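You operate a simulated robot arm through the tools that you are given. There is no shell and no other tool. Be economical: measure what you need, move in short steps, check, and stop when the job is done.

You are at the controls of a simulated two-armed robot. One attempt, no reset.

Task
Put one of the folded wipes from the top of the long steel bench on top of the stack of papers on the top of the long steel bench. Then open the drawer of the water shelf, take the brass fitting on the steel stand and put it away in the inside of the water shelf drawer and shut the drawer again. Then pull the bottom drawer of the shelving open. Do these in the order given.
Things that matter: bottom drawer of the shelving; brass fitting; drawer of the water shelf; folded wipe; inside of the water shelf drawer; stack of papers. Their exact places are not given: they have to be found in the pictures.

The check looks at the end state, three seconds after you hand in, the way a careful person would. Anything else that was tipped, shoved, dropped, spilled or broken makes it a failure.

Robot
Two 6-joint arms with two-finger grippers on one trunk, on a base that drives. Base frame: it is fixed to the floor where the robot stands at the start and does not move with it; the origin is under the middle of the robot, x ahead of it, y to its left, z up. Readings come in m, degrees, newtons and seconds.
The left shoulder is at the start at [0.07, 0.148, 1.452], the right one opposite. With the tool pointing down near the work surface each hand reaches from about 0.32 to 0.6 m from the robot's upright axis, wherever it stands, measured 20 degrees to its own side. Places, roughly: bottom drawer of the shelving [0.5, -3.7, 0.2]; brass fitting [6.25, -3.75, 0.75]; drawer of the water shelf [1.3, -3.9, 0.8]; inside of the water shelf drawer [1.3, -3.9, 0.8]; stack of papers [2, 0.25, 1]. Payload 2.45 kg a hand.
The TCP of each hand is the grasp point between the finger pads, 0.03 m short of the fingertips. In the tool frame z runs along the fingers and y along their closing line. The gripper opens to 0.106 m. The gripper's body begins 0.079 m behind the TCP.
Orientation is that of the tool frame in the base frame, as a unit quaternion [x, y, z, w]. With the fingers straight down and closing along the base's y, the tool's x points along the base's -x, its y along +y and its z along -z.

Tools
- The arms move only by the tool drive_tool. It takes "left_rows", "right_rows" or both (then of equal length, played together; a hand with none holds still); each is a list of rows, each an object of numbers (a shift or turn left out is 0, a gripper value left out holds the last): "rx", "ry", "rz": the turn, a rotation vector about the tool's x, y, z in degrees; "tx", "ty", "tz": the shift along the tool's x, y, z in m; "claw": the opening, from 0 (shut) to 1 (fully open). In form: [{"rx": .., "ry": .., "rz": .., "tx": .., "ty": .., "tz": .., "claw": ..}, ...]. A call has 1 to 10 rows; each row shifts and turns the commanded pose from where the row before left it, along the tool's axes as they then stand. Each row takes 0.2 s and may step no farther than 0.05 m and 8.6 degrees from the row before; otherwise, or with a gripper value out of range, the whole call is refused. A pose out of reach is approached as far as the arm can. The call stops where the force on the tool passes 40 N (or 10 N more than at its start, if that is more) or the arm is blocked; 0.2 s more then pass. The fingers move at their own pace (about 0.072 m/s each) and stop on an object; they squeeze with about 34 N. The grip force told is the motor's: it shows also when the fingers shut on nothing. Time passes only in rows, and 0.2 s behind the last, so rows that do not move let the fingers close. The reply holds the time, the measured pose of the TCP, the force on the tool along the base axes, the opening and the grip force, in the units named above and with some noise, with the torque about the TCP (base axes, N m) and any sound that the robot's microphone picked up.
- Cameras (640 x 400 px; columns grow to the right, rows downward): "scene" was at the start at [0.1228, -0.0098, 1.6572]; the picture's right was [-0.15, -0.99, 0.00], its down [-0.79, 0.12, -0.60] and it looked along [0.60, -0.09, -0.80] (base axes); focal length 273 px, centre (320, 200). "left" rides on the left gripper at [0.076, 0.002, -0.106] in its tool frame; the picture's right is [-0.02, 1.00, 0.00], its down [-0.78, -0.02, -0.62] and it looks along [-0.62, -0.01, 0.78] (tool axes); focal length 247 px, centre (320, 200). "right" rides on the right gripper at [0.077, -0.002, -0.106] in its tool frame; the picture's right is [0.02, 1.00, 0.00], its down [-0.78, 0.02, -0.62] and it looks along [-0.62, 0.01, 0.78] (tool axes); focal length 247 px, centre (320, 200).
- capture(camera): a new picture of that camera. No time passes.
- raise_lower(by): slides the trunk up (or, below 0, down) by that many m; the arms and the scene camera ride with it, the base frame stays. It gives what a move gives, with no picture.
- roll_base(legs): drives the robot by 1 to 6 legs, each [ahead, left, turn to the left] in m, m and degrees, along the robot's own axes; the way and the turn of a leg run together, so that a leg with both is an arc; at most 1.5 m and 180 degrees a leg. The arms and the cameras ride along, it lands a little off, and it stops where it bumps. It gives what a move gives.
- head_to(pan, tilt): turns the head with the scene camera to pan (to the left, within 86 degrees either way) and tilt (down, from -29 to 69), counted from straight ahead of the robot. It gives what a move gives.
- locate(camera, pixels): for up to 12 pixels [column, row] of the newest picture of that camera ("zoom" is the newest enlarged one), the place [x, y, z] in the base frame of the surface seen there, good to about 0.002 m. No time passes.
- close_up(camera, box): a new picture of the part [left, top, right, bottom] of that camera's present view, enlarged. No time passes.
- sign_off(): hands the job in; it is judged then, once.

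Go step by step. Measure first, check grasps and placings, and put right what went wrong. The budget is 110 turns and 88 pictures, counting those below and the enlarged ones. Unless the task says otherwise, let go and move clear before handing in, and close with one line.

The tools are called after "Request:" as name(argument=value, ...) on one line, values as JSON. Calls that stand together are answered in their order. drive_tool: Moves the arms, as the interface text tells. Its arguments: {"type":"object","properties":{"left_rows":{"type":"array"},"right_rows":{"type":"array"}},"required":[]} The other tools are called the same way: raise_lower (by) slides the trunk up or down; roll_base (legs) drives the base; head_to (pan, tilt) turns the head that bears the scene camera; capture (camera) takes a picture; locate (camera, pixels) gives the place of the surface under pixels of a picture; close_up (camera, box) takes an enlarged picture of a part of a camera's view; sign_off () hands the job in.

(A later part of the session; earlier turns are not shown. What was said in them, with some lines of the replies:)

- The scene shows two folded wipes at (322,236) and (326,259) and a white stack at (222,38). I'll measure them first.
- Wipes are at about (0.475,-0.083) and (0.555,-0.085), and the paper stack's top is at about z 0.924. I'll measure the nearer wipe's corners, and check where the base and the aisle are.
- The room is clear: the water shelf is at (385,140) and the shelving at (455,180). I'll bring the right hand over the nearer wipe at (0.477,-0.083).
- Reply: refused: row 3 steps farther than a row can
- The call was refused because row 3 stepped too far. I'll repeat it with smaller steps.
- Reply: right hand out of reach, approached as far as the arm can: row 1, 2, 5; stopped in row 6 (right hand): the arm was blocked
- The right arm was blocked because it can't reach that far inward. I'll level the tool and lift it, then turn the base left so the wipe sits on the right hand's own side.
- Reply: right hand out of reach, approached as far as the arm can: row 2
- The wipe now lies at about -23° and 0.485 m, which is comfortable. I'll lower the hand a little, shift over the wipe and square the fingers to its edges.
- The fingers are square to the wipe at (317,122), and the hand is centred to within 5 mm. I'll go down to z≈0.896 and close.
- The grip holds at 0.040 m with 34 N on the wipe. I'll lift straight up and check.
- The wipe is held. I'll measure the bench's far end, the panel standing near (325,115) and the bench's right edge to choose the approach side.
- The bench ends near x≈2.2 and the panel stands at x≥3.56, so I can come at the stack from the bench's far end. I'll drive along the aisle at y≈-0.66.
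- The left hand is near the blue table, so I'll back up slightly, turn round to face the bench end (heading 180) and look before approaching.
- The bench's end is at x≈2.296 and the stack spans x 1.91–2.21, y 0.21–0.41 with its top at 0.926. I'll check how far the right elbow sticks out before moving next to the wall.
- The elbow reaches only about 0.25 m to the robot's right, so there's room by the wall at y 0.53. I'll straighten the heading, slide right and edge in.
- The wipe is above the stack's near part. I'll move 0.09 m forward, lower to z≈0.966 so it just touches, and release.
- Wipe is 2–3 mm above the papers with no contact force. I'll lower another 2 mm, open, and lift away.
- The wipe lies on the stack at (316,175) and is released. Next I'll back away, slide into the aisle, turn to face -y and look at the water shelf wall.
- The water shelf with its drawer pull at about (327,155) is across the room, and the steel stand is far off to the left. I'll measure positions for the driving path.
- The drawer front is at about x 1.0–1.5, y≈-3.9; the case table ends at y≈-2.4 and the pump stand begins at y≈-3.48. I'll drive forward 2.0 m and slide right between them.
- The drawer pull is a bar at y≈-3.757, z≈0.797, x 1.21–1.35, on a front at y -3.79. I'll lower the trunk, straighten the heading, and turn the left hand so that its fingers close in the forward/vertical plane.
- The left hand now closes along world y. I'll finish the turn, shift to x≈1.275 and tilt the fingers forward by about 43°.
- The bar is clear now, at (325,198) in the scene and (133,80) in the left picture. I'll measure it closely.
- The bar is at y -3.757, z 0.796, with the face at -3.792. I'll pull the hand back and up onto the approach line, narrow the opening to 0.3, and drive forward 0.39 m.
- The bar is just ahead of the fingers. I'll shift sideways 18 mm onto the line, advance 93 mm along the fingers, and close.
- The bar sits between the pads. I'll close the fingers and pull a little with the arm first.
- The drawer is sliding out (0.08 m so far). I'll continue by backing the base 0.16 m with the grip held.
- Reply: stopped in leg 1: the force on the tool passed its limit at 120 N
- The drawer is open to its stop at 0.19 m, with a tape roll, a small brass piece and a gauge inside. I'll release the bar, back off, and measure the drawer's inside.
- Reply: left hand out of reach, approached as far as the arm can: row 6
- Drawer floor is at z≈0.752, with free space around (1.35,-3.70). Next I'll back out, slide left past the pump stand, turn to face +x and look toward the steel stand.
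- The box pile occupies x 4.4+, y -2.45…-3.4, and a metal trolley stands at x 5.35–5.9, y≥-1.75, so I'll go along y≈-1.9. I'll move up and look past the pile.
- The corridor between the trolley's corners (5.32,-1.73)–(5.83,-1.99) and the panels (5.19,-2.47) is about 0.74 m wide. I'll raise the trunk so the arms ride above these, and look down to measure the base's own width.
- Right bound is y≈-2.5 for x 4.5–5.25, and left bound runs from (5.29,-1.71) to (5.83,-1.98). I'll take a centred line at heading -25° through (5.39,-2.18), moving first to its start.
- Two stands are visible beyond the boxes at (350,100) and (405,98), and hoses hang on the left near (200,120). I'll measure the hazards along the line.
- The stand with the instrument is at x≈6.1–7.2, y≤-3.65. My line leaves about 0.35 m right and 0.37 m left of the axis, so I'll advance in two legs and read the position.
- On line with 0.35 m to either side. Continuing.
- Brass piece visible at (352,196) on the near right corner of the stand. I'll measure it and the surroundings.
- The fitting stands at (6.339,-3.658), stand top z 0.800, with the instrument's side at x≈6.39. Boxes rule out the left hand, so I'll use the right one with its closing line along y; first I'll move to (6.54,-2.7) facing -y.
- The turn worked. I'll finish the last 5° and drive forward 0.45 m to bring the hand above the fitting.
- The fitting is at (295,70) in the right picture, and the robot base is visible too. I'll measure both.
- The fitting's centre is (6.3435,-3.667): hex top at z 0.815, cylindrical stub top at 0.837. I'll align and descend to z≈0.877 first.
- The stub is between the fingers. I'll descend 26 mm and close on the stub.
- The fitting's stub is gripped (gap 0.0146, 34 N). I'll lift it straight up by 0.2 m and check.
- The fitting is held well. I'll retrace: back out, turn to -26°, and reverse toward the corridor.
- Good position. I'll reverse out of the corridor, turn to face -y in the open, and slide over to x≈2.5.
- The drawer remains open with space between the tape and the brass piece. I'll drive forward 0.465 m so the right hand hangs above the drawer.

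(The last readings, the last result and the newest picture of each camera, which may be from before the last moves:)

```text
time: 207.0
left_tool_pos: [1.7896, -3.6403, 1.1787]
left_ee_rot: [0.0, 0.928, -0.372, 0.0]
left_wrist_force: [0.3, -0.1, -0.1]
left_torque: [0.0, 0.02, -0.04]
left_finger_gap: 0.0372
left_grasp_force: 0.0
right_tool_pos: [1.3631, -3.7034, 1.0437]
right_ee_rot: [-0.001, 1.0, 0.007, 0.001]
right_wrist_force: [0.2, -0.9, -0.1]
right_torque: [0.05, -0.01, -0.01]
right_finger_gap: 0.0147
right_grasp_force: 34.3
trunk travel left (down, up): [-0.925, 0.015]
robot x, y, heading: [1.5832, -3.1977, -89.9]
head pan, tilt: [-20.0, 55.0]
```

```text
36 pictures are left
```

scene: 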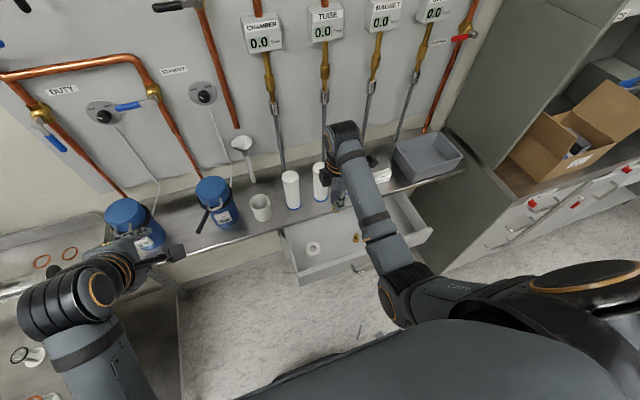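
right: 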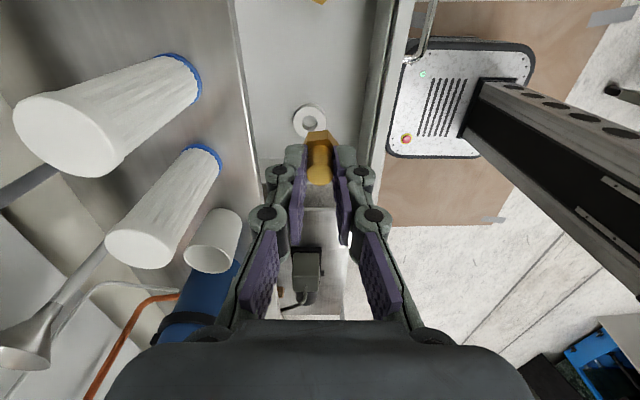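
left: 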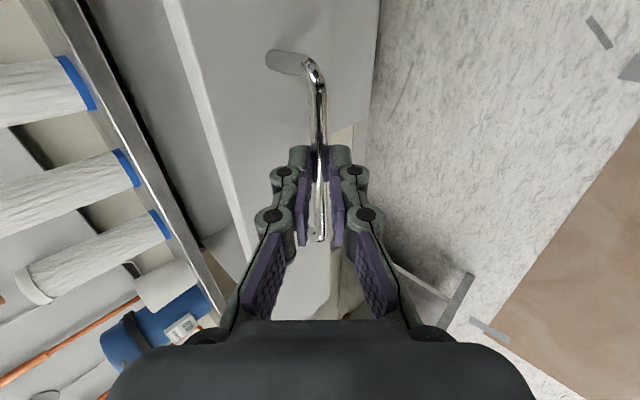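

I'll check the wrist's clearance to the filters before lowering.

Request:
locate(camera="scene", pixels=[[340, 130], [330, 150], [326, 175], [292, 175], [292, 200], [320, 190], [320, 168], [380, 230], [313, 248], [356, 237], [300, 265]])

Request:
locate(camera="right", pixels=[[309, 122], [195, 80], [218, 165], [60, 130], [150, 240], [240, 120], [320, 3], [340, 60], [362, 100], [330, 230], [250, 50], [305, 60]])

Request:
close_up(camera="scene", box=[250, 100, 470, 300])

```text
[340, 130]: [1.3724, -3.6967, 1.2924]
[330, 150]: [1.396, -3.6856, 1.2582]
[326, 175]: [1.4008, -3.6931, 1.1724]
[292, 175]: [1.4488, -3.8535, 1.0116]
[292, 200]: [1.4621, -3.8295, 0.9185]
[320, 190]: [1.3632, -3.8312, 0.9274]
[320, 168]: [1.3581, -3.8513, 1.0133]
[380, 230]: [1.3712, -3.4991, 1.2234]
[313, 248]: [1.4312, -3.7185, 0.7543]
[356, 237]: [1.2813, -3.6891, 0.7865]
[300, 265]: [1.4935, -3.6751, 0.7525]
```

```text
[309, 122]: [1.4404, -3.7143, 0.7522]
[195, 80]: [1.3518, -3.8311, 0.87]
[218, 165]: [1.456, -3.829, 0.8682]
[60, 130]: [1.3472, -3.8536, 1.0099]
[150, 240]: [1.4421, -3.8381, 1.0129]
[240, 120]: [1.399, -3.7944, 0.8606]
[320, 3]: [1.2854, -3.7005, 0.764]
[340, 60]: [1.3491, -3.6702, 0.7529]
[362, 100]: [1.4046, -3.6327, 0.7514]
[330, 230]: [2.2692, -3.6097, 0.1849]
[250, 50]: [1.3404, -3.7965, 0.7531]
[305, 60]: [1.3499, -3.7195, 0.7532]
```

```text
2.00 times, centred on (360, 200) of scene
```

zoom: 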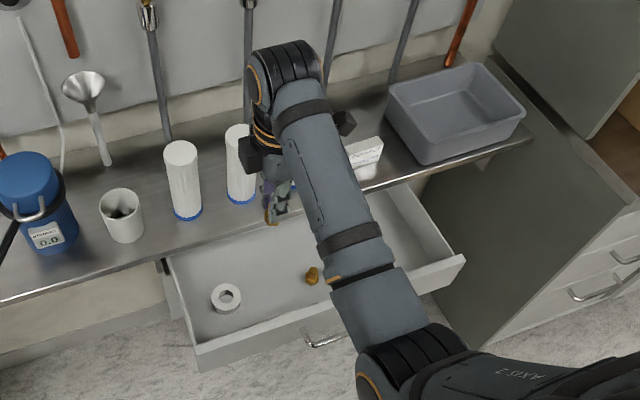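

Filter fronts are at y -3.83 and 1.01 m high, leaving about 8 cm to the wrist; I'll place at y≈-3.68 for more margin. I'll lower the trunk 0.1 m and go down to z≈0.815, then look.

Request:
drive_tool(right_rows=[{"tx": 0.006, "ty": 0.022}, {}])

Request:
raise_lower(by=-0.1)

Request:
drive_tool(right_rows=[{"tz": 0.045}, {"tz": 0.045}, {"tz": 0.038}, {}])

Request:
close_up(camera="right", box=[160, 0, 480, 230])

```text
time: 207.6
left_tool_pos: [1.7894, -3.6395, 1.1787]
left_ee_rot: [0.001, 0.928, -0.372, 0.0]
left_wrist_force: [-1.1, -0.4, 1.1]
left_torque: [0.02, 0.01, 0.0]
left_finger_gap: 0.037
left_grasp_force: 0.0
right_tool_pos: [1.3577, -3.6799, 1.0437]
right_ee_rot: [-0.002, 1.0, 0.008, 0.001]
right_wrist_force: [0.2, 0.4, -0.8]
right_torque: [0.0, 0.03, -0.03]
right_finger_gap: 0.0148
right_grasp_force: 34.3
trunk travel left (down, up): [-0.925, 0.015]
robot x, y, heading: [1.5778, -3.1962, -90.1]
head pan, tilt: [-20.0, 55.0]
```

```text
time: 208.9
left_tool_pos: [1.7892, -3.6397, 1.0786]
left_ee_rot: [0.0, 0.928, -0.372, 0.0]
left_wrist_force: [-0.5, -0.1, 0.2]
left_torque: [0.05, 0.0, -0.01]
left_finger_gap: 0.0375
left_grasp_force: 0.1
right_tool_pos: [1.3568, -3.6804, 0.9449]
right_ee_rot: [-0.002, 1.0, 0.008, 0.001]
right_wrist_force: [0.0, -0.5, 0.4]
right_torque: [0.03, 0.01, 0.01]
right_finger_gap: 0.0145
right_grasp_force: 34.0
trunk travel left (down, up): [-0.825, 0.115]
robot x, y, heading: [1.5753, -3.2015, -90.2]
head pan, tilt: [-20.0, 55.0]
```

```text
time: 209.9
left_tool_pos: [1.7898, -3.6387, 1.08]
left_ee_rot: [0.0, 0.929, -0.371, 0.0]
left_wrist_force: [0.1, 0.0, -0.3]
left_torque: [0.0, 0.0, -0.02]
left_finger_gap: 0.0371
left_grasp_force: 0.0
right_tool_pos: [1.3602, -3.6788, 0.818]
right_ee_rot: [-0.002, 1.0, 0.007, 0.0]
right_wrist_force: [-0.7, 0.6, -0.2]
right_torque: [-0.01, 0.03, -0.01]
right_finger_gap: 0.0147
right_grasp_force: 34.3
trunk travel left (down, up): [-0.825, 0.115]
robot x, y, heading: [1.581, -3.1977, -89.9]
head pan, tilt: [-20.0, 55.0]
```

```text
1.74 times, centred on (320, 115) of right
```

zoom: 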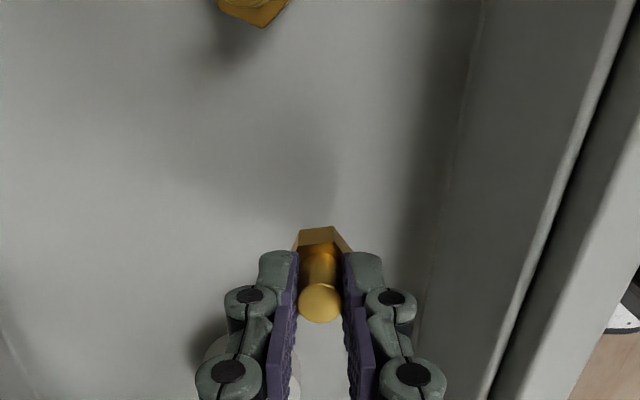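

The fitting hangs about 19 mm over the drawer floor. I'll lower until it touches and open to 0.45, then rise.

Request:
drive_tool(right_rows=[{"tz": 0.01}, {"tz": 0.007}, {"tz": 0.002}, {"claw": 0.3}, {"claw": 0.4}, {"claw": 0.4}, {}])

Request:
drive_tool(right_rows=[{"tz": -0.03}, {"tz": -0.045}, {"tz": -0.045}, {"tz": -0.03}, {}])

Request:
close_up(camera="right", box=[160, 0, 480, 230])

```text
time: 211.5
left_tool_pos: [1.7879, -3.6389, 1.0781]
left_ee_rot: [0.0, 0.928, -0.372, 0.0]
left_wrist_force: [0.0, -0.4, -0.7]
left_torque: [0.03, 0.01, 0.01]
left_finger_gap: 0.037
left_grasp_force: 0.1
right_tool_pos: [1.3585, -3.6785, 0.7979]
right_ee_rot: [-0.001, 1.0, 0.008, 0.001]
right_wrist_force: [0.3, 0.0, -0.2]
right_torque: [-0.01, 0.01, 0.01]
right_finger_gap: 0.0423
right_grasp_force: 0.1
trunk travel left (down, up): [-0.825, 0.115]
robot x, y, heading: [1.5821, -3.2, -90.0]
head pan, tilt: [-20.0, 55.0]
```

```text
time: 212.7
left_tool_pos: [1.7888, -3.6377, 1.0781]
left_ee_rot: [0.0, 0.928, -0.372, 0.0]
left_wrist_force: [-0.4, -0.5, 0.4]
left_torque: [0.04, -0.01, -0.03]
left_finger_gap: 0.037
left_grasp_force: 0.1
right_tool_pos: [1.3599, -3.6784, 0.9475]
right_ee_rot: [-0.002, 1.0, 0.009, 0.001]
right_wrist_force: [-0.5, -0.1, -0.5]
right_torque: [0.0, 0.02, -0.04]
right_finger_gap: 0.0423
right_grasp_force: 0.0
trunk travel left (down, up): [-0.825, 0.115]
robot x, y, heading: [1.5756, -3.1998, -90.0]
head pan, tilt: [-20.0, 55.0]
```

```text
1.74 times, centred on (320, 115) of right
```

zoom: 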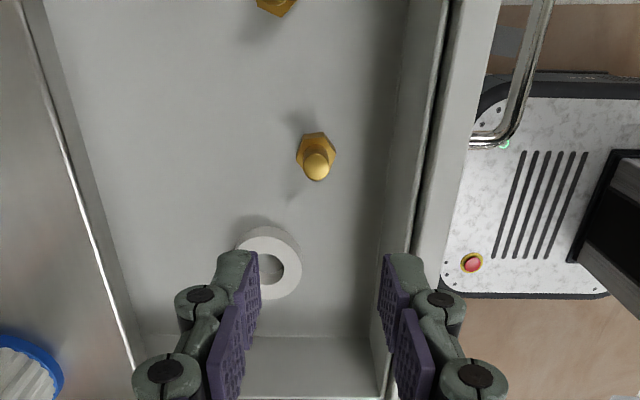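

The fitting stands upright on the drawer floor at (316,160). Next I'll back off, centre on the handle, close the fingers and tilt them forward to push the drawer shut.

Request:
roll_base(legs=[[-0.22, -0.085, 0]])

Request:
drive_tool(right_rows=[{"claw": 0, "rx": 8.5}, {"rx": 8.5}, {"rx": 8.5}, {"tz": 0.045}, {"tz": 0.045}, {}])

Request:
capture(camera="right")

```text
time: 214.5
left_tool_pos: [1.7014, -3.4219, 1.0779]
left_ee_rot: [0.003, 0.928, -0.372, 0.0]
left_wrist_force: [0.3, -0.7, -0.8]
left_torque: [0.0, -0.02, 0.01]
left_finger_gap: 0.0374
left_grasp_force: 0.0
right_tool_pos: [1.2728, -3.4588, 0.946]
right_ee_rot: [0.001, 1.0, 0.008, 0.0]
right_wrist_force: [-0.1, 0.9, 0.2]
right_torque: [0.03, 0.0, -0.04]
right_finger_gap: 0.0424
right_grasp_force: 0.1
trunk travel left (down, up): [-0.825, 0.115]
robot x, y, heading: [1.4897, -2.9807, -90.3]
head pan, tilt: [-20.0, 55.0]
```

```text
time: 215.9
left_tool_pos: [1.7016, -3.4201, 1.0801]
left_ee_rot: [0.003, 0.928, -0.372, -0.001]
left_wrist_force: [0.1, 0.5, -0.6]
left_torque: [-0.02, -0.01, -0.01]
left_finger_gap: 0.0371
left_grasp_force: 0.0
right_tool_pos: [1.2699, -3.4956, 0.8649]
right_ee_rot: [0.002, 0.977, -0.213, 0.001]
right_wrist_force: [0.2, -1.0, 1.3]
right_torque: [0.0, 0.0, -0.03]
right_finger_gap: 0.0
right_grasp_force: 28.4
trunk travel left (down, up): [-0.825, 0.115]
robot x, y, heading: [1.493, -2.9791, -90.4]
head pan, tilt: [-20.0, 55.0]
```

```text
32 pictures are left
```

right: 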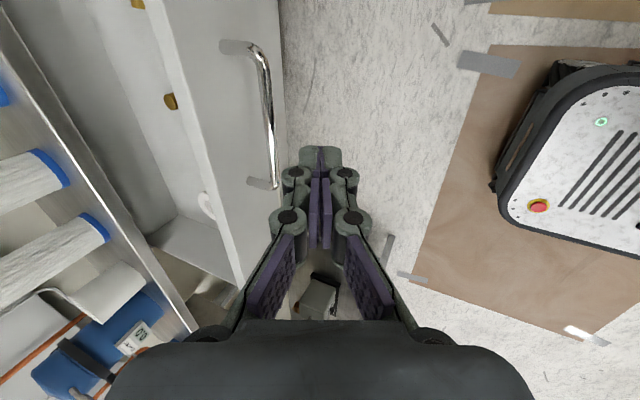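

The fingers are in front of the bar. I'll measure the bar, then drop to its height.

Request:
locate(camera="right", pixels=[[268, 110], [262, 70], [274, 170], [250, 110]])

Request:
drive_tool(right_rows=[{"ty": 0.011, "tz": 0.024}, {"ty": 0.011, "tz": 0.024}, {}])

```text
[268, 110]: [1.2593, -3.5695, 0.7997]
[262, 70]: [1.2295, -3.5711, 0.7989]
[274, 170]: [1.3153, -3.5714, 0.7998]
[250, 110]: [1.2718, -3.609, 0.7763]
```

```text
time: 216.7
left_tool_pos: [1.7002, -3.422, 1.0785]
left_ee_rot: [0.003, 0.929, -0.371, -0.001]
left_wrist_force: [-0.5, -0.3, 0.2]
left_torque: [0.0, 0.02, 0.0]
left_finger_gap: 0.0369
left_grasp_force: 0.1
right_tool_pos: [1.2712, -3.4943, 0.8119]
right_ee_rot: [0.001, 0.977, -0.214, 0.001]
right_wrist_force: [0.1, -0.2, -0.1]
right_torque: [0.03, -0.01, 0.03]
right_finger_gap: 0.0
right_grasp_force: 28.3
trunk travel left (down, up): [-0.825, 0.115]
robot x, y, heading: [1.4948, -2.9756, -90.4]
head pan, tilt: [-20.0, 55.0]
```

I'll ease the fingers onto the bar with small arm steps, then push with the base.

Request:
drive_tool(right_rows=[{"ty": -0.0118, "tz": 0.0054}, {"ty": -0.0118, "tz": 0.0054}, {"ty": -0.0118, "tz": 0.0054}, {"ty": -0.0091, "tz": 0.0042}, {"ty": -0.0091, "tz": 0.0042}, {}])

Request:
roll_base(legs=[[0.07, 0, 0], [0.07, 0, 0]])

Request:
capture(camera="right")

```text
time: 218.1
left_tool_pos: [1.7009, -3.4213, 1.0791]
left_ee_rot: [0.002, 0.929, -0.371, -0.001]
left_wrist_force: [0.0, 0.1, -0.4]
left_torque: [-0.01, 0.01, -0.01]
left_finger_gap: 0.0372
left_grasp_force: 0.1
right_tool_pos: [1.2723, -3.5543, 0.8111]
right_ee_rot: [0.001, 0.977, -0.213, 0.001]
right_wrist_force: [1.0, 0.5, -0.5]
right_torque: [0.02, 0.02, 0.01]
right_finger_gap: 0.0002
right_grasp_force: 29.0
trunk travel left (down, up): [-0.825, 0.115]
robot x, y, heading: [1.495, -2.9809, -90.4]
head pan, tilt: [-20.0, 55.0]
```

```text
time: 219.7
left_tool_pos: [1.7021, -3.5593, 1.08]
left_ee_rot: [0.002, 0.928, -0.373, -0.001]
left_wrist_force: [-0.6, -0.9, 0.6]
left_torque: [-0.03, 0.02, 0.0]
left_finger_gap: 0.0372
left_grasp_force: 0.1
right_tool_pos: [1.2723, -3.692, 0.8129]
right_ee_rot: [0.002, 0.977, -0.215, 0.0]
right_wrist_force: [-0.7, 1.2, 0.3]
right_torque: [-0.03, -0.01, 0.02]
right_finger_gap: 0.0
right_grasp_force: 29.1
trunk travel left (down, up): [-0.825, 0.115]
robot x, y, heading: [1.4898, -3.1203, -90.2]
head pan, tilt: [-20.0, 55.0]
```

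```text
31 pictures are left
```

right: 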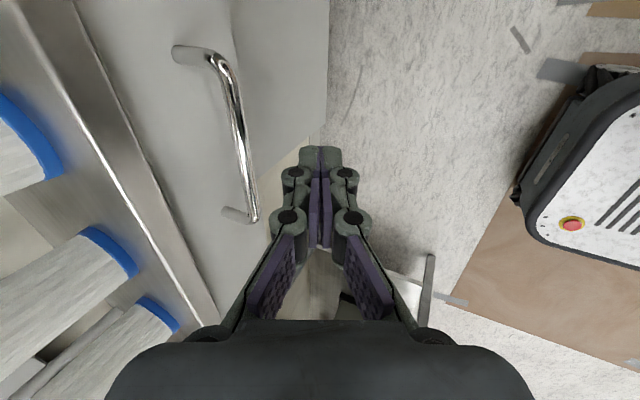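

The bar seems well ahead of the fingers now; I'll measure whether the drawer has slid shut.

Request:
locate(camera="right", pixels=[[240, 130], [232, 90], [250, 190], [270, 90], [170, 120], [140, 120], [200, 160], [120, 100]])

Request:
capture(camera="scene")

```text
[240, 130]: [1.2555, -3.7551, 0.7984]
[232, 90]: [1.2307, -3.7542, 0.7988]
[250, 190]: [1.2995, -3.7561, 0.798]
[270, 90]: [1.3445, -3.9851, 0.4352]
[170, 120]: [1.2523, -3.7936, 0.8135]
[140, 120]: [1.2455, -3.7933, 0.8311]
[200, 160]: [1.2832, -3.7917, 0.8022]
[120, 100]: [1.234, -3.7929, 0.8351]
```

```text
30 pictures are left
```

scene: 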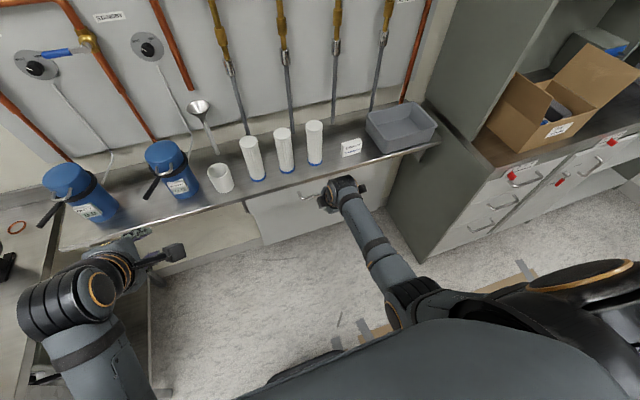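

The drawer is shut: bar at y -3.755 and face at -3.793, matching the closed readings. I'll back out and move in front of the shelving for a look at its bottom drawer.

Request:
roll_base(legs=[[-0.38, 0, 0], [0, -0.6, 0]])

Request:
head_to(pan=-20, tilt=40)

Request:
capture(camera="scene")

```text
time: 225.1
left_tool_pos: [1.1022, -3.1682, 1.0778]
left_ee_rot: [0.008, 0.928, -0.372, -0.003]
left_wrist_force: [0.3, -0.1, 0.3]
left_torque: [0.02, 0.04, 0.02]
left_finger_gap: 0.0371
left_grasp_force: 0.0
right_tool_pos: [0.6721, -3.2987, 0.8122]
right_ee_rot: [0.006, 0.977, -0.213, 0.0]
right_wrist_force: [0.1, -0.3, 0.1]
right_torque: [0.0, 0.02, -0.01]
right_finger_gap: 0.0001
right_grasp_force: 28.3
trunk travel left (down, up): [-0.825, 0.115]
robot x, y, heading: [0.8999, -2.7226, -90.8]
head pan, tilt: [-20.0, 55.0]
```

```text
time: 225.9
left_tool_pos: [1.1017, -3.1679, 1.0781]
left_ee_rot: [0.009, 0.929, -0.371, -0.003]
left_wrist_force: [0.0, 0.4, 0.5]
left_torque: [0.0, 0.0, 0.02]
left_finger_gap: 0.0373
left_grasp_force: 0.1
right_tool_pos: [0.672, -3.2967, 0.81]
right_ee_rot: [0.007, 0.977, -0.213, 0.0]
right_wrist_force: [0.1, -0.6, -1.2]
right_torque: [0.02, 0.03, -0.02]
right_finger_gap: 0.0
right_grasp_force: 28.7
trunk travel left (down, up): [-0.825, 0.115]
robot x, y, heading: [0.9011, -2.7246, -91.0]
head pan, tilt: [-20.0, 40.0]
```

```text
29 pictures are left
```

scene: 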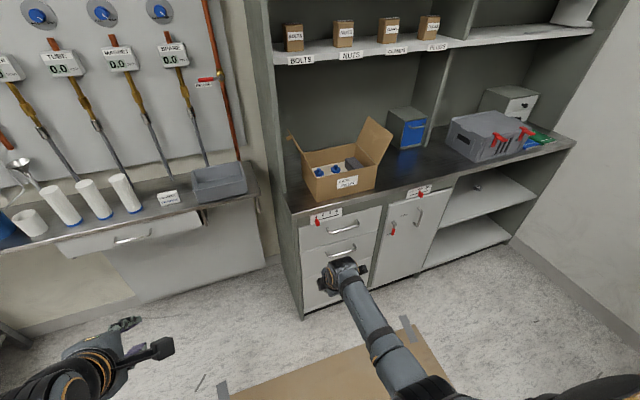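

Three drawers are visible, with the bottom one behind the right hand. I'll slide right, lower the trunk, tilt the right hand further forward and look with it.

Request:
roll_base(legs=[[0, -0.2, 0.9]])

Request:
raise_lower(by=-0.42)

Request:
drive_tool(right_rows=[{"rx": 8.5, "claw": 0.35}, {"rx": 8.5}, {"rx": 8.5}, {}])

Request:
capture(camera="right")

Request:
capture(camera="scene")

```text
time: 227.5
left_tool_pos: [0.9097, -3.1631, 1.079]
left_ee_rot: [0.0, 0.929, -0.371, 0.0]
left_wrist_force: [-0.6, 0.2, -0.7]
left_torque: [-0.01, 0.0, 0.02]
left_finger_gap: 0.0368
left_grasp_force: 0.0
right_tool_pos: [0.4811, -3.2999, 0.8116]
right_ee_rot: [0.0, 0.977, -0.212, 0.001]
right_wrist_force: [-0.6, 0.3, -0.3]
right_torque: [-0.01, 0.0, 0.0]
right_finger_gap: 0.0001
right_grasp_force: 28.8
trunk travel left (down, up): [-0.825, 0.115]
robot x, y, heading: [0.6989, -2.7218, -90.1]
head pan, tilt: [-20.0, 40.0]
```

```text
refused: -0.42 is not a number from -0.4 to 0.4
```

```text
time: 228.5
left_tool_pos: [0.908, -3.163, 1.0787]
left_ee_rot: [0.001, 0.929, -0.371, 0.001]
left_wrist_force: [0.2, 0.7, -0.6]
left_torque: [0.01, -0.06, 0.01]
left_finger_gap: 0.0372
left_grasp_force: 0.2
right_tool_pos: [0.48, -3.2985, 0.8121]
right_ee_rot: [0.0, 0.905, -0.424, 0.001]
right_wrist_force: [-0.3, 0.1, 1.3]
right_torque: [-0.01, 0.01, -0.01]
right_finger_gap: 0.0371
right_grasp_force: 0.0
trunk travel left (down, up): [-0.825, 0.115]
robot x, y, heading: [0.6969, -2.7256, -90.1]
head pan, tilt: [-20.0, 40.0]
```

```text
28 pictures are left
```

right: 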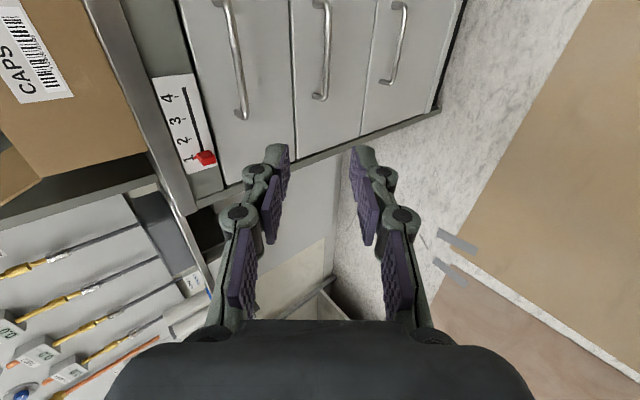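

```text
27 pictures are left
```

scene: 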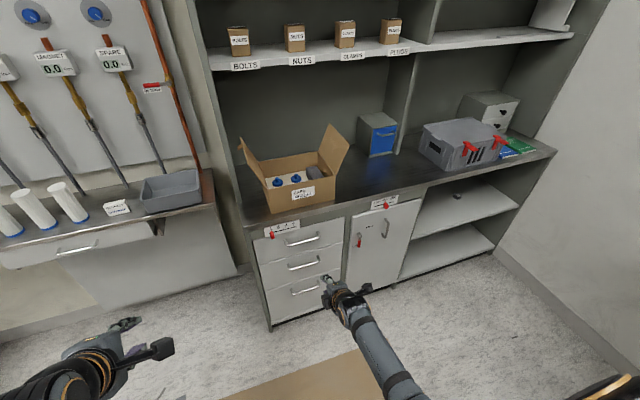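

The bottom drawer's bar shows at (397,45) in the right picture and (303,291) in the scene. I'll measure it and lower the trunk 0.4 m.

Request:
locate(camera="right", pixels=[[399, 40], [404, 12], [392, 72], [415, 60], [375, 60], [440, 40], [365, 110], [435, 108]])

Request:
locate(camera="scene", pixels=[[303, 291], [292, 293], [315, 288], [303, 312], [268, 290], [300, 275]])

Request:
raise_lower(by=-0.4)

```text
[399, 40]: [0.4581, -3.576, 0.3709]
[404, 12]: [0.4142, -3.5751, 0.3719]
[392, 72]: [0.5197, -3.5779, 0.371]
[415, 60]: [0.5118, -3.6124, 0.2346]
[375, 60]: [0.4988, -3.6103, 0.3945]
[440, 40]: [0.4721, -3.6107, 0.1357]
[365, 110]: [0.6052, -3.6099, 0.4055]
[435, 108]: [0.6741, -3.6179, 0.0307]
```

```text
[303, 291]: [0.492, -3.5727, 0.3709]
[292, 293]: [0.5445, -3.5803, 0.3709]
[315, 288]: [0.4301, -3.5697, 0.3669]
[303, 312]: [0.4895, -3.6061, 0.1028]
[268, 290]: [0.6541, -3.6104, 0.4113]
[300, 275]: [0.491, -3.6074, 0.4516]
```

```text
time: 232.3
left_tool_pos: [0.908, -3.1639, 0.6788]
left_ee_rot: [0.001, 0.929, -0.371, 0.0]
left_wrist_force: [1.0, -0.3, -0.7]
left_torque: [-0.04, 0.04, 0.01]
left_finger_gap: 0.0369
left_grasp_force: 0.0
right_tool_pos: [0.4801, -3.2999, 0.4106]
right_ee_rot: [0.0, 0.906, -0.423, 0.001]
right_wrist_force: [0.1, 0.7, -0.1]
right_torque: [-0.04, -0.03, 0.03]
right_finger_gap: 0.0373
right_grasp_force: 0.0
trunk travel left (down, up): [-0.425, 0.515]
robot x, y, heading: [0.699, -2.7229, -90.0]
head pan, tilt: [-20.0, 40.0]
```

The bar centre is (0.48,-3.578,0.371), with the face at -3.610. I'll pull the hand back onto its approach line, narrow the opening, and drive in 0.275 m.

Request:
drive_tool(right_rows=[{"ty": 0.0142, "tz": -0.0403, "claw": 0.25}, {"ty": 0.0142, "tz": -0.0403}, {}])

Request:
roll_base(legs=[[0.275, 0, 0]])

Request:
capture(camera="right")

```text
time: 233.1
left_tool_pos: [0.9084, -3.1634, 0.6784]
left_ee_rot: [0.0, 0.928, -0.372, 0.0]
left_wrist_force: [-1.1, -0.6, 0.4]
left_torque: [0.01, -0.02, -0.01]
left_finger_gap: 0.037
left_grasp_force: 0.1
right_tool_pos: [0.4776, -3.2194, 0.4387]
right_ee_rot: [0.0, 0.906, -0.424, 0.0]
right_wrist_force: [0.2, 0.4, 0.1]
right_torque: [0.01, 0.01, 0.0]
right_finger_gap: 0.0264
right_grasp_force: 0.0
trunk travel left (down, up): [-0.425, 0.515]
robot x, y, heading: [0.6981, -2.7201, -89.7]
head pan, tilt: [-20.0, 40.0]
```

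```text
time: 235.1
left_tool_pos: [0.9064, -3.4434, 0.6783]
left_ee_rot: [0.002, 0.929, -0.371, -0.001]
left_wrist_force: [0.1, 0.1, 0.3]
left_torque: [0.01, 0.0, 0.0]
left_finger_gap: 0.0371
left_grasp_force: 0.0
right_tool_pos: [0.4761, -3.4972, 0.4375]
right_ee_rot: [0.0, 0.906, -0.423, 0.001]
right_wrist_force: [0.1, -0.2, 0.4]
right_torque: [0.01, -0.03, -0.02]
right_finger_gap: 0.0265
right_grasp_force: 0.0
trunk travel left (down, up): [-0.425, 0.515]
robot x, y, heading: [0.6975, -3.0005, -90.2]
head pan, tilt: [-20.0, 40.0]
```

```text
26 pictures are left
```

right: 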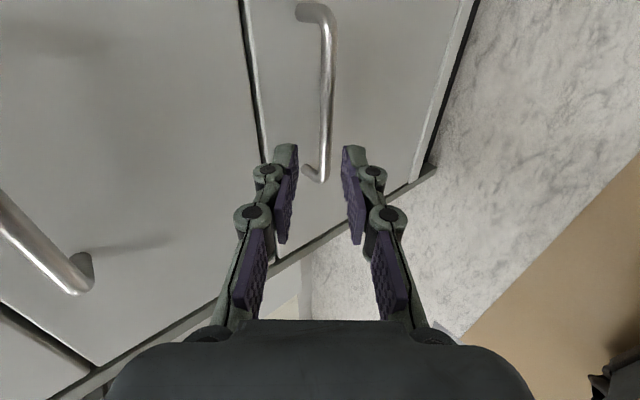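

Lined up on the bar at (325,100). Advancing 87 mm along the fingers.

Request:
drive_tool(right_rows=[{"tz": 0.035}, {"tz": 0.03}, {"tz": 0.02}, {}])

Request:
capture(camera="right")

```text
time: 236.1
left_tool_pos: [0.9074, -3.4425, 0.6793]
left_ee_rot: [0.002, 0.929, -0.371, 0.0]
left_wrist_force: [0.2, 0.8, 0.2]
left_torque: [0.0, 0.0, 0.01]
left_finger_gap: 0.0371
left_grasp_force: 0.2
right_tool_pos: [0.4762, -3.5639, 0.3864]
right_ee_rot: [0.0, 0.906, -0.424, 0.001]
right_wrist_force: [0.4, -0.6, -0.3]
right_torque: [0.01, 0.04, -0.01]
right_finger_gap: 0.0267
right_grasp_force: 0.1
trunk travel left (down, up): [-0.425, 0.515]
robot x, y, heading: [0.6981, -3.0034, -90.3]
head pan, tilt: [-20.0, 40.0]
```

```text
25 pictures are left
```

right: 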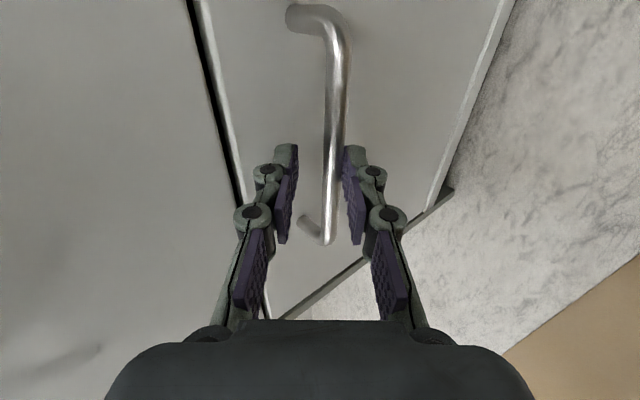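

The bar lies between the pads. I'll close and start pulling.

Request:
drive_tool(right_rows=[{"claw": 0}, {"claw": 0}, {"claw": 0}, {"ty": 0.0129, "tz": -0.0153}, {"ty": 0.0129, "tz": -0.0153}, {"ty": 0.0129, "tz": -0.0153}, {}])

Request:
roll_base(legs=[[-0.1, 0, 0], [-0.1, 0, 0]])

Request:
capture(camera="right")

Request:
capture(camera="scene")

```text
time: 237.7
left_tool_pos: [0.9057, -3.4443, 0.6772]
left_ee_rot: [0.002, 0.929, -0.37, 0.0]
left_wrist_force: [0.3, -0.1, 0.1]
left_torque: [-0.04, 0.02, 0.05]
left_finger_gap: 0.0373
left_grasp_force: 0.1
right_tool_pos: [0.4763, -3.5003, 0.3795]
right_ee_rot: [-0.001, 0.907, -0.42, 0.0]
right_wrist_force: [-2.7, -1.2, -28.4]
right_torque: [0.49, 0.06, -0.33]
right_finger_gap: 0.0113
right_grasp_force: 38.4
trunk travel left (down, up): [-0.425, 0.515]
robot x, y, heading: [0.6991, -3.0021, -90.2]
head pan, tilt: [-20.0, 40.0]
```

```text
time: 239.6
left_tool_pos: [0.9072, -3.2508, 0.6797]
left_ee_rot: [0.001, 0.928, -0.372, -0.001]
left_wrist_force: [-1.1, 0.5, -0.3]
left_torque: [-0.01, 0.0, 0.02]
left_finger_gap: 0.0371
left_grasp_force: 0.0
right_tool_pos: [0.4756, -3.3046, 0.3794]
right_ee_rot: [0.0, 0.909, -0.418, 0.001]
right_wrist_force: [-2.5, 1.1, -2.7]
right_torque: [0.07, -0.45, 0.17]
right_finger_gap: 0.0116
right_grasp_force: 38.4
trunk travel left (down, up): [-0.425, 0.515]
robot x, y, heading: [0.695, -2.8057, -90.1]
head pan, tilt: [-20.0, 40.0]
stopped in leg 2: the force on the tool passed its limit at 41 N (the readings are from after the stop); the commanded pose is now the measured one
```

```text
24 pictures are left
```

right: 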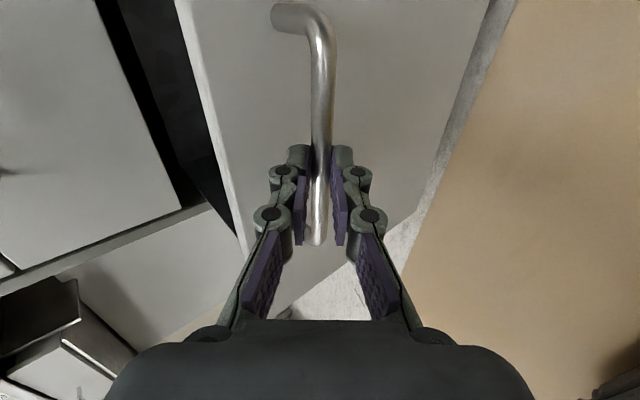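

```text
23 pictures are left
```

scene: 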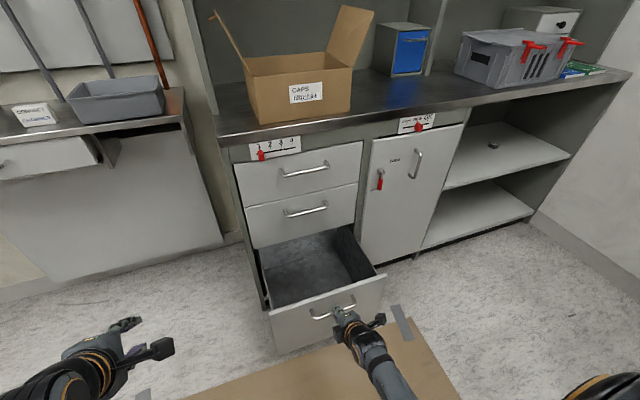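

The bottom drawer is open by 0.26 m, at its stop. I'll release and retract along the fingers, then check.

Request:
drive_tool(right_rows=[{"claw": 0.25}, {"claw": 0.3}, {"claw": 0.3}, {"tz": -0.02}, {"tz": -0.03}, {"tz": -0.04}, {}])

Request:
roll_base(legs=[[-0.07, 0, 0]])

Request:
head_to(pan=5, tilt=38)

Request:
capture(camera="scene")

```text
time: 241.2
left_tool_pos: [0.9073, -3.2499, 0.6778]
left_ee_rot: [0.001, 0.929, -0.371, -0.001]
left_wrist_force: [0.1, -0.3, 0.6]
left_torque: [0.0, -0.02, -0.02]
left_finger_gap: 0.037
left_grasp_force: 0.0
right_tool_pos: [0.4756, -3.2369, 0.4401]
right_ee_rot: [0.0, 0.908, -0.42, -0.001]
right_wrist_force: [0.2, -0.8, 0.3]
right_torque: [0.0, -0.01, 0.04]
right_finger_gap: 0.0319
right_grasp_force: 0.0
trunk travel left (down, up): [-0.425, 0.515]
robot x, y, heading: [0.6971, -2.8129, -90.2]
head pan, tilt: [-20.0, 40.0]
```

```text
time: 242.2
left_tool_pos: [0.9084, -3.1791, 0.6794]
left_ee_rot: [0.001, 0.928, -0.372, 0.0]
left_wrist_force: [-0.9, -0.5, 0.0]
left_torque: [-0.02, 0.0, -0.03]
left_finger_gap: 0.0369
left_grasp_force: 0.0
right_tool_pos: [0.4761, -3.1662, 0.4385]
right_ee_rot: [0.0, 0.908, -0.42, 0.0]
right_wrist_force: [0.3, -0.8, 0.1]
right_torque: [0.0, 0.01, -0.02]
right_finger_gap: 0.0319
right_grasp_force: 0.1
trunk travel left (down, up): [-0.425, 0.515]
robot x, y, heading: [0.6985, -2.7405, -90.0]
head pan, tilt: [-20.0, 40.0]
```

```text
time: 243.1
left_tool_pos: [0.9076, -3.1802, 0.6789]
left_ee_rot: [0.001, 0.929, -0.371, -0.001]
left_wrist_force: [0.1, -0.5, 0.4]
left_torque: [0.01, -0.03, -0.02]
left_finger_gap: 0.0373
left_grasp_force: 0.0
right_tool_pos: [0.4758, -3.1685, 0.4395]
right_ee_rot: [0.0, 0.908, -0.419, -0.001]
right_wrist_force: [0.5, -0.8, -0.5]
right_torque: [-0.01, -0.01, 0.02]
right_finger_gap: 0.0316
right_grasp_force: 0.1
trunk travel left (down, up): [-0.425, 0.515]
robot x, y, heading: [0.7003, -2.7383, -90.1]
head pan, tilt: [5.0, 38.0]
```

```text
22 pictures are left
```

scene: 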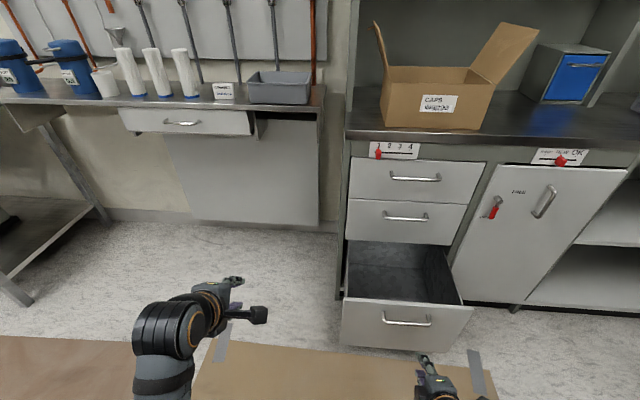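

Bottom drawer is open and the water-shelf drawer looks shut; I'll verify both by measurement.

Request:
locate(camera="scene", pixels=[[182, 122], [150, 120], [225, 126], [130, 115], [405, 322], [405, 312], [400, 178], [400, 216]])

Request:
close_up(camera="scene", box=[100, 60, 340, 230])

```text
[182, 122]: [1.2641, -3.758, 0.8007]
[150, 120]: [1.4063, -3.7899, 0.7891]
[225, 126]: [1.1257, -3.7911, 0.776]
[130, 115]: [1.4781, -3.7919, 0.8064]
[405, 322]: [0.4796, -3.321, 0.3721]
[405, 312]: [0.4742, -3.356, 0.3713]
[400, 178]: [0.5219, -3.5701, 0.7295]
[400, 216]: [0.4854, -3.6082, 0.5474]
```

```text
2.35 times, centred on (220, 145) of scene
```

zoom: 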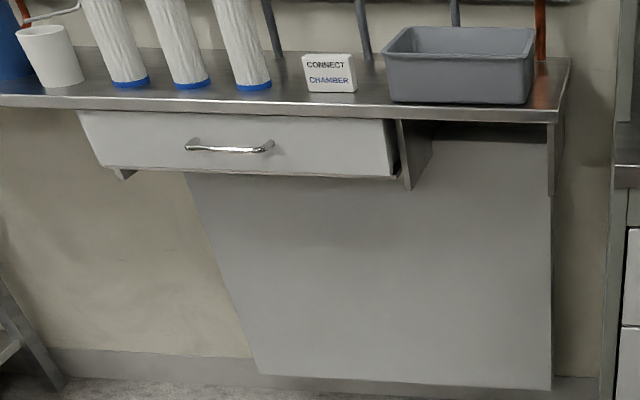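

The measurements confirm it: the water-shelf drawer's face is at y -3.791, its closed position, and the bottom drawer's bar has come out from -3.576 to -3.321, about 0.255 m. The hands are empty and clear, so I'm handing in.

Request:
sign_off()

```text
The job is handed in.
```

The wipe is on the paper stack, the brass fitting is in the shut water-shelf drawer, and the bottom shelving drawer is open about 0.255 m. I last saw the fitting standing upright just before I closed the drawer.
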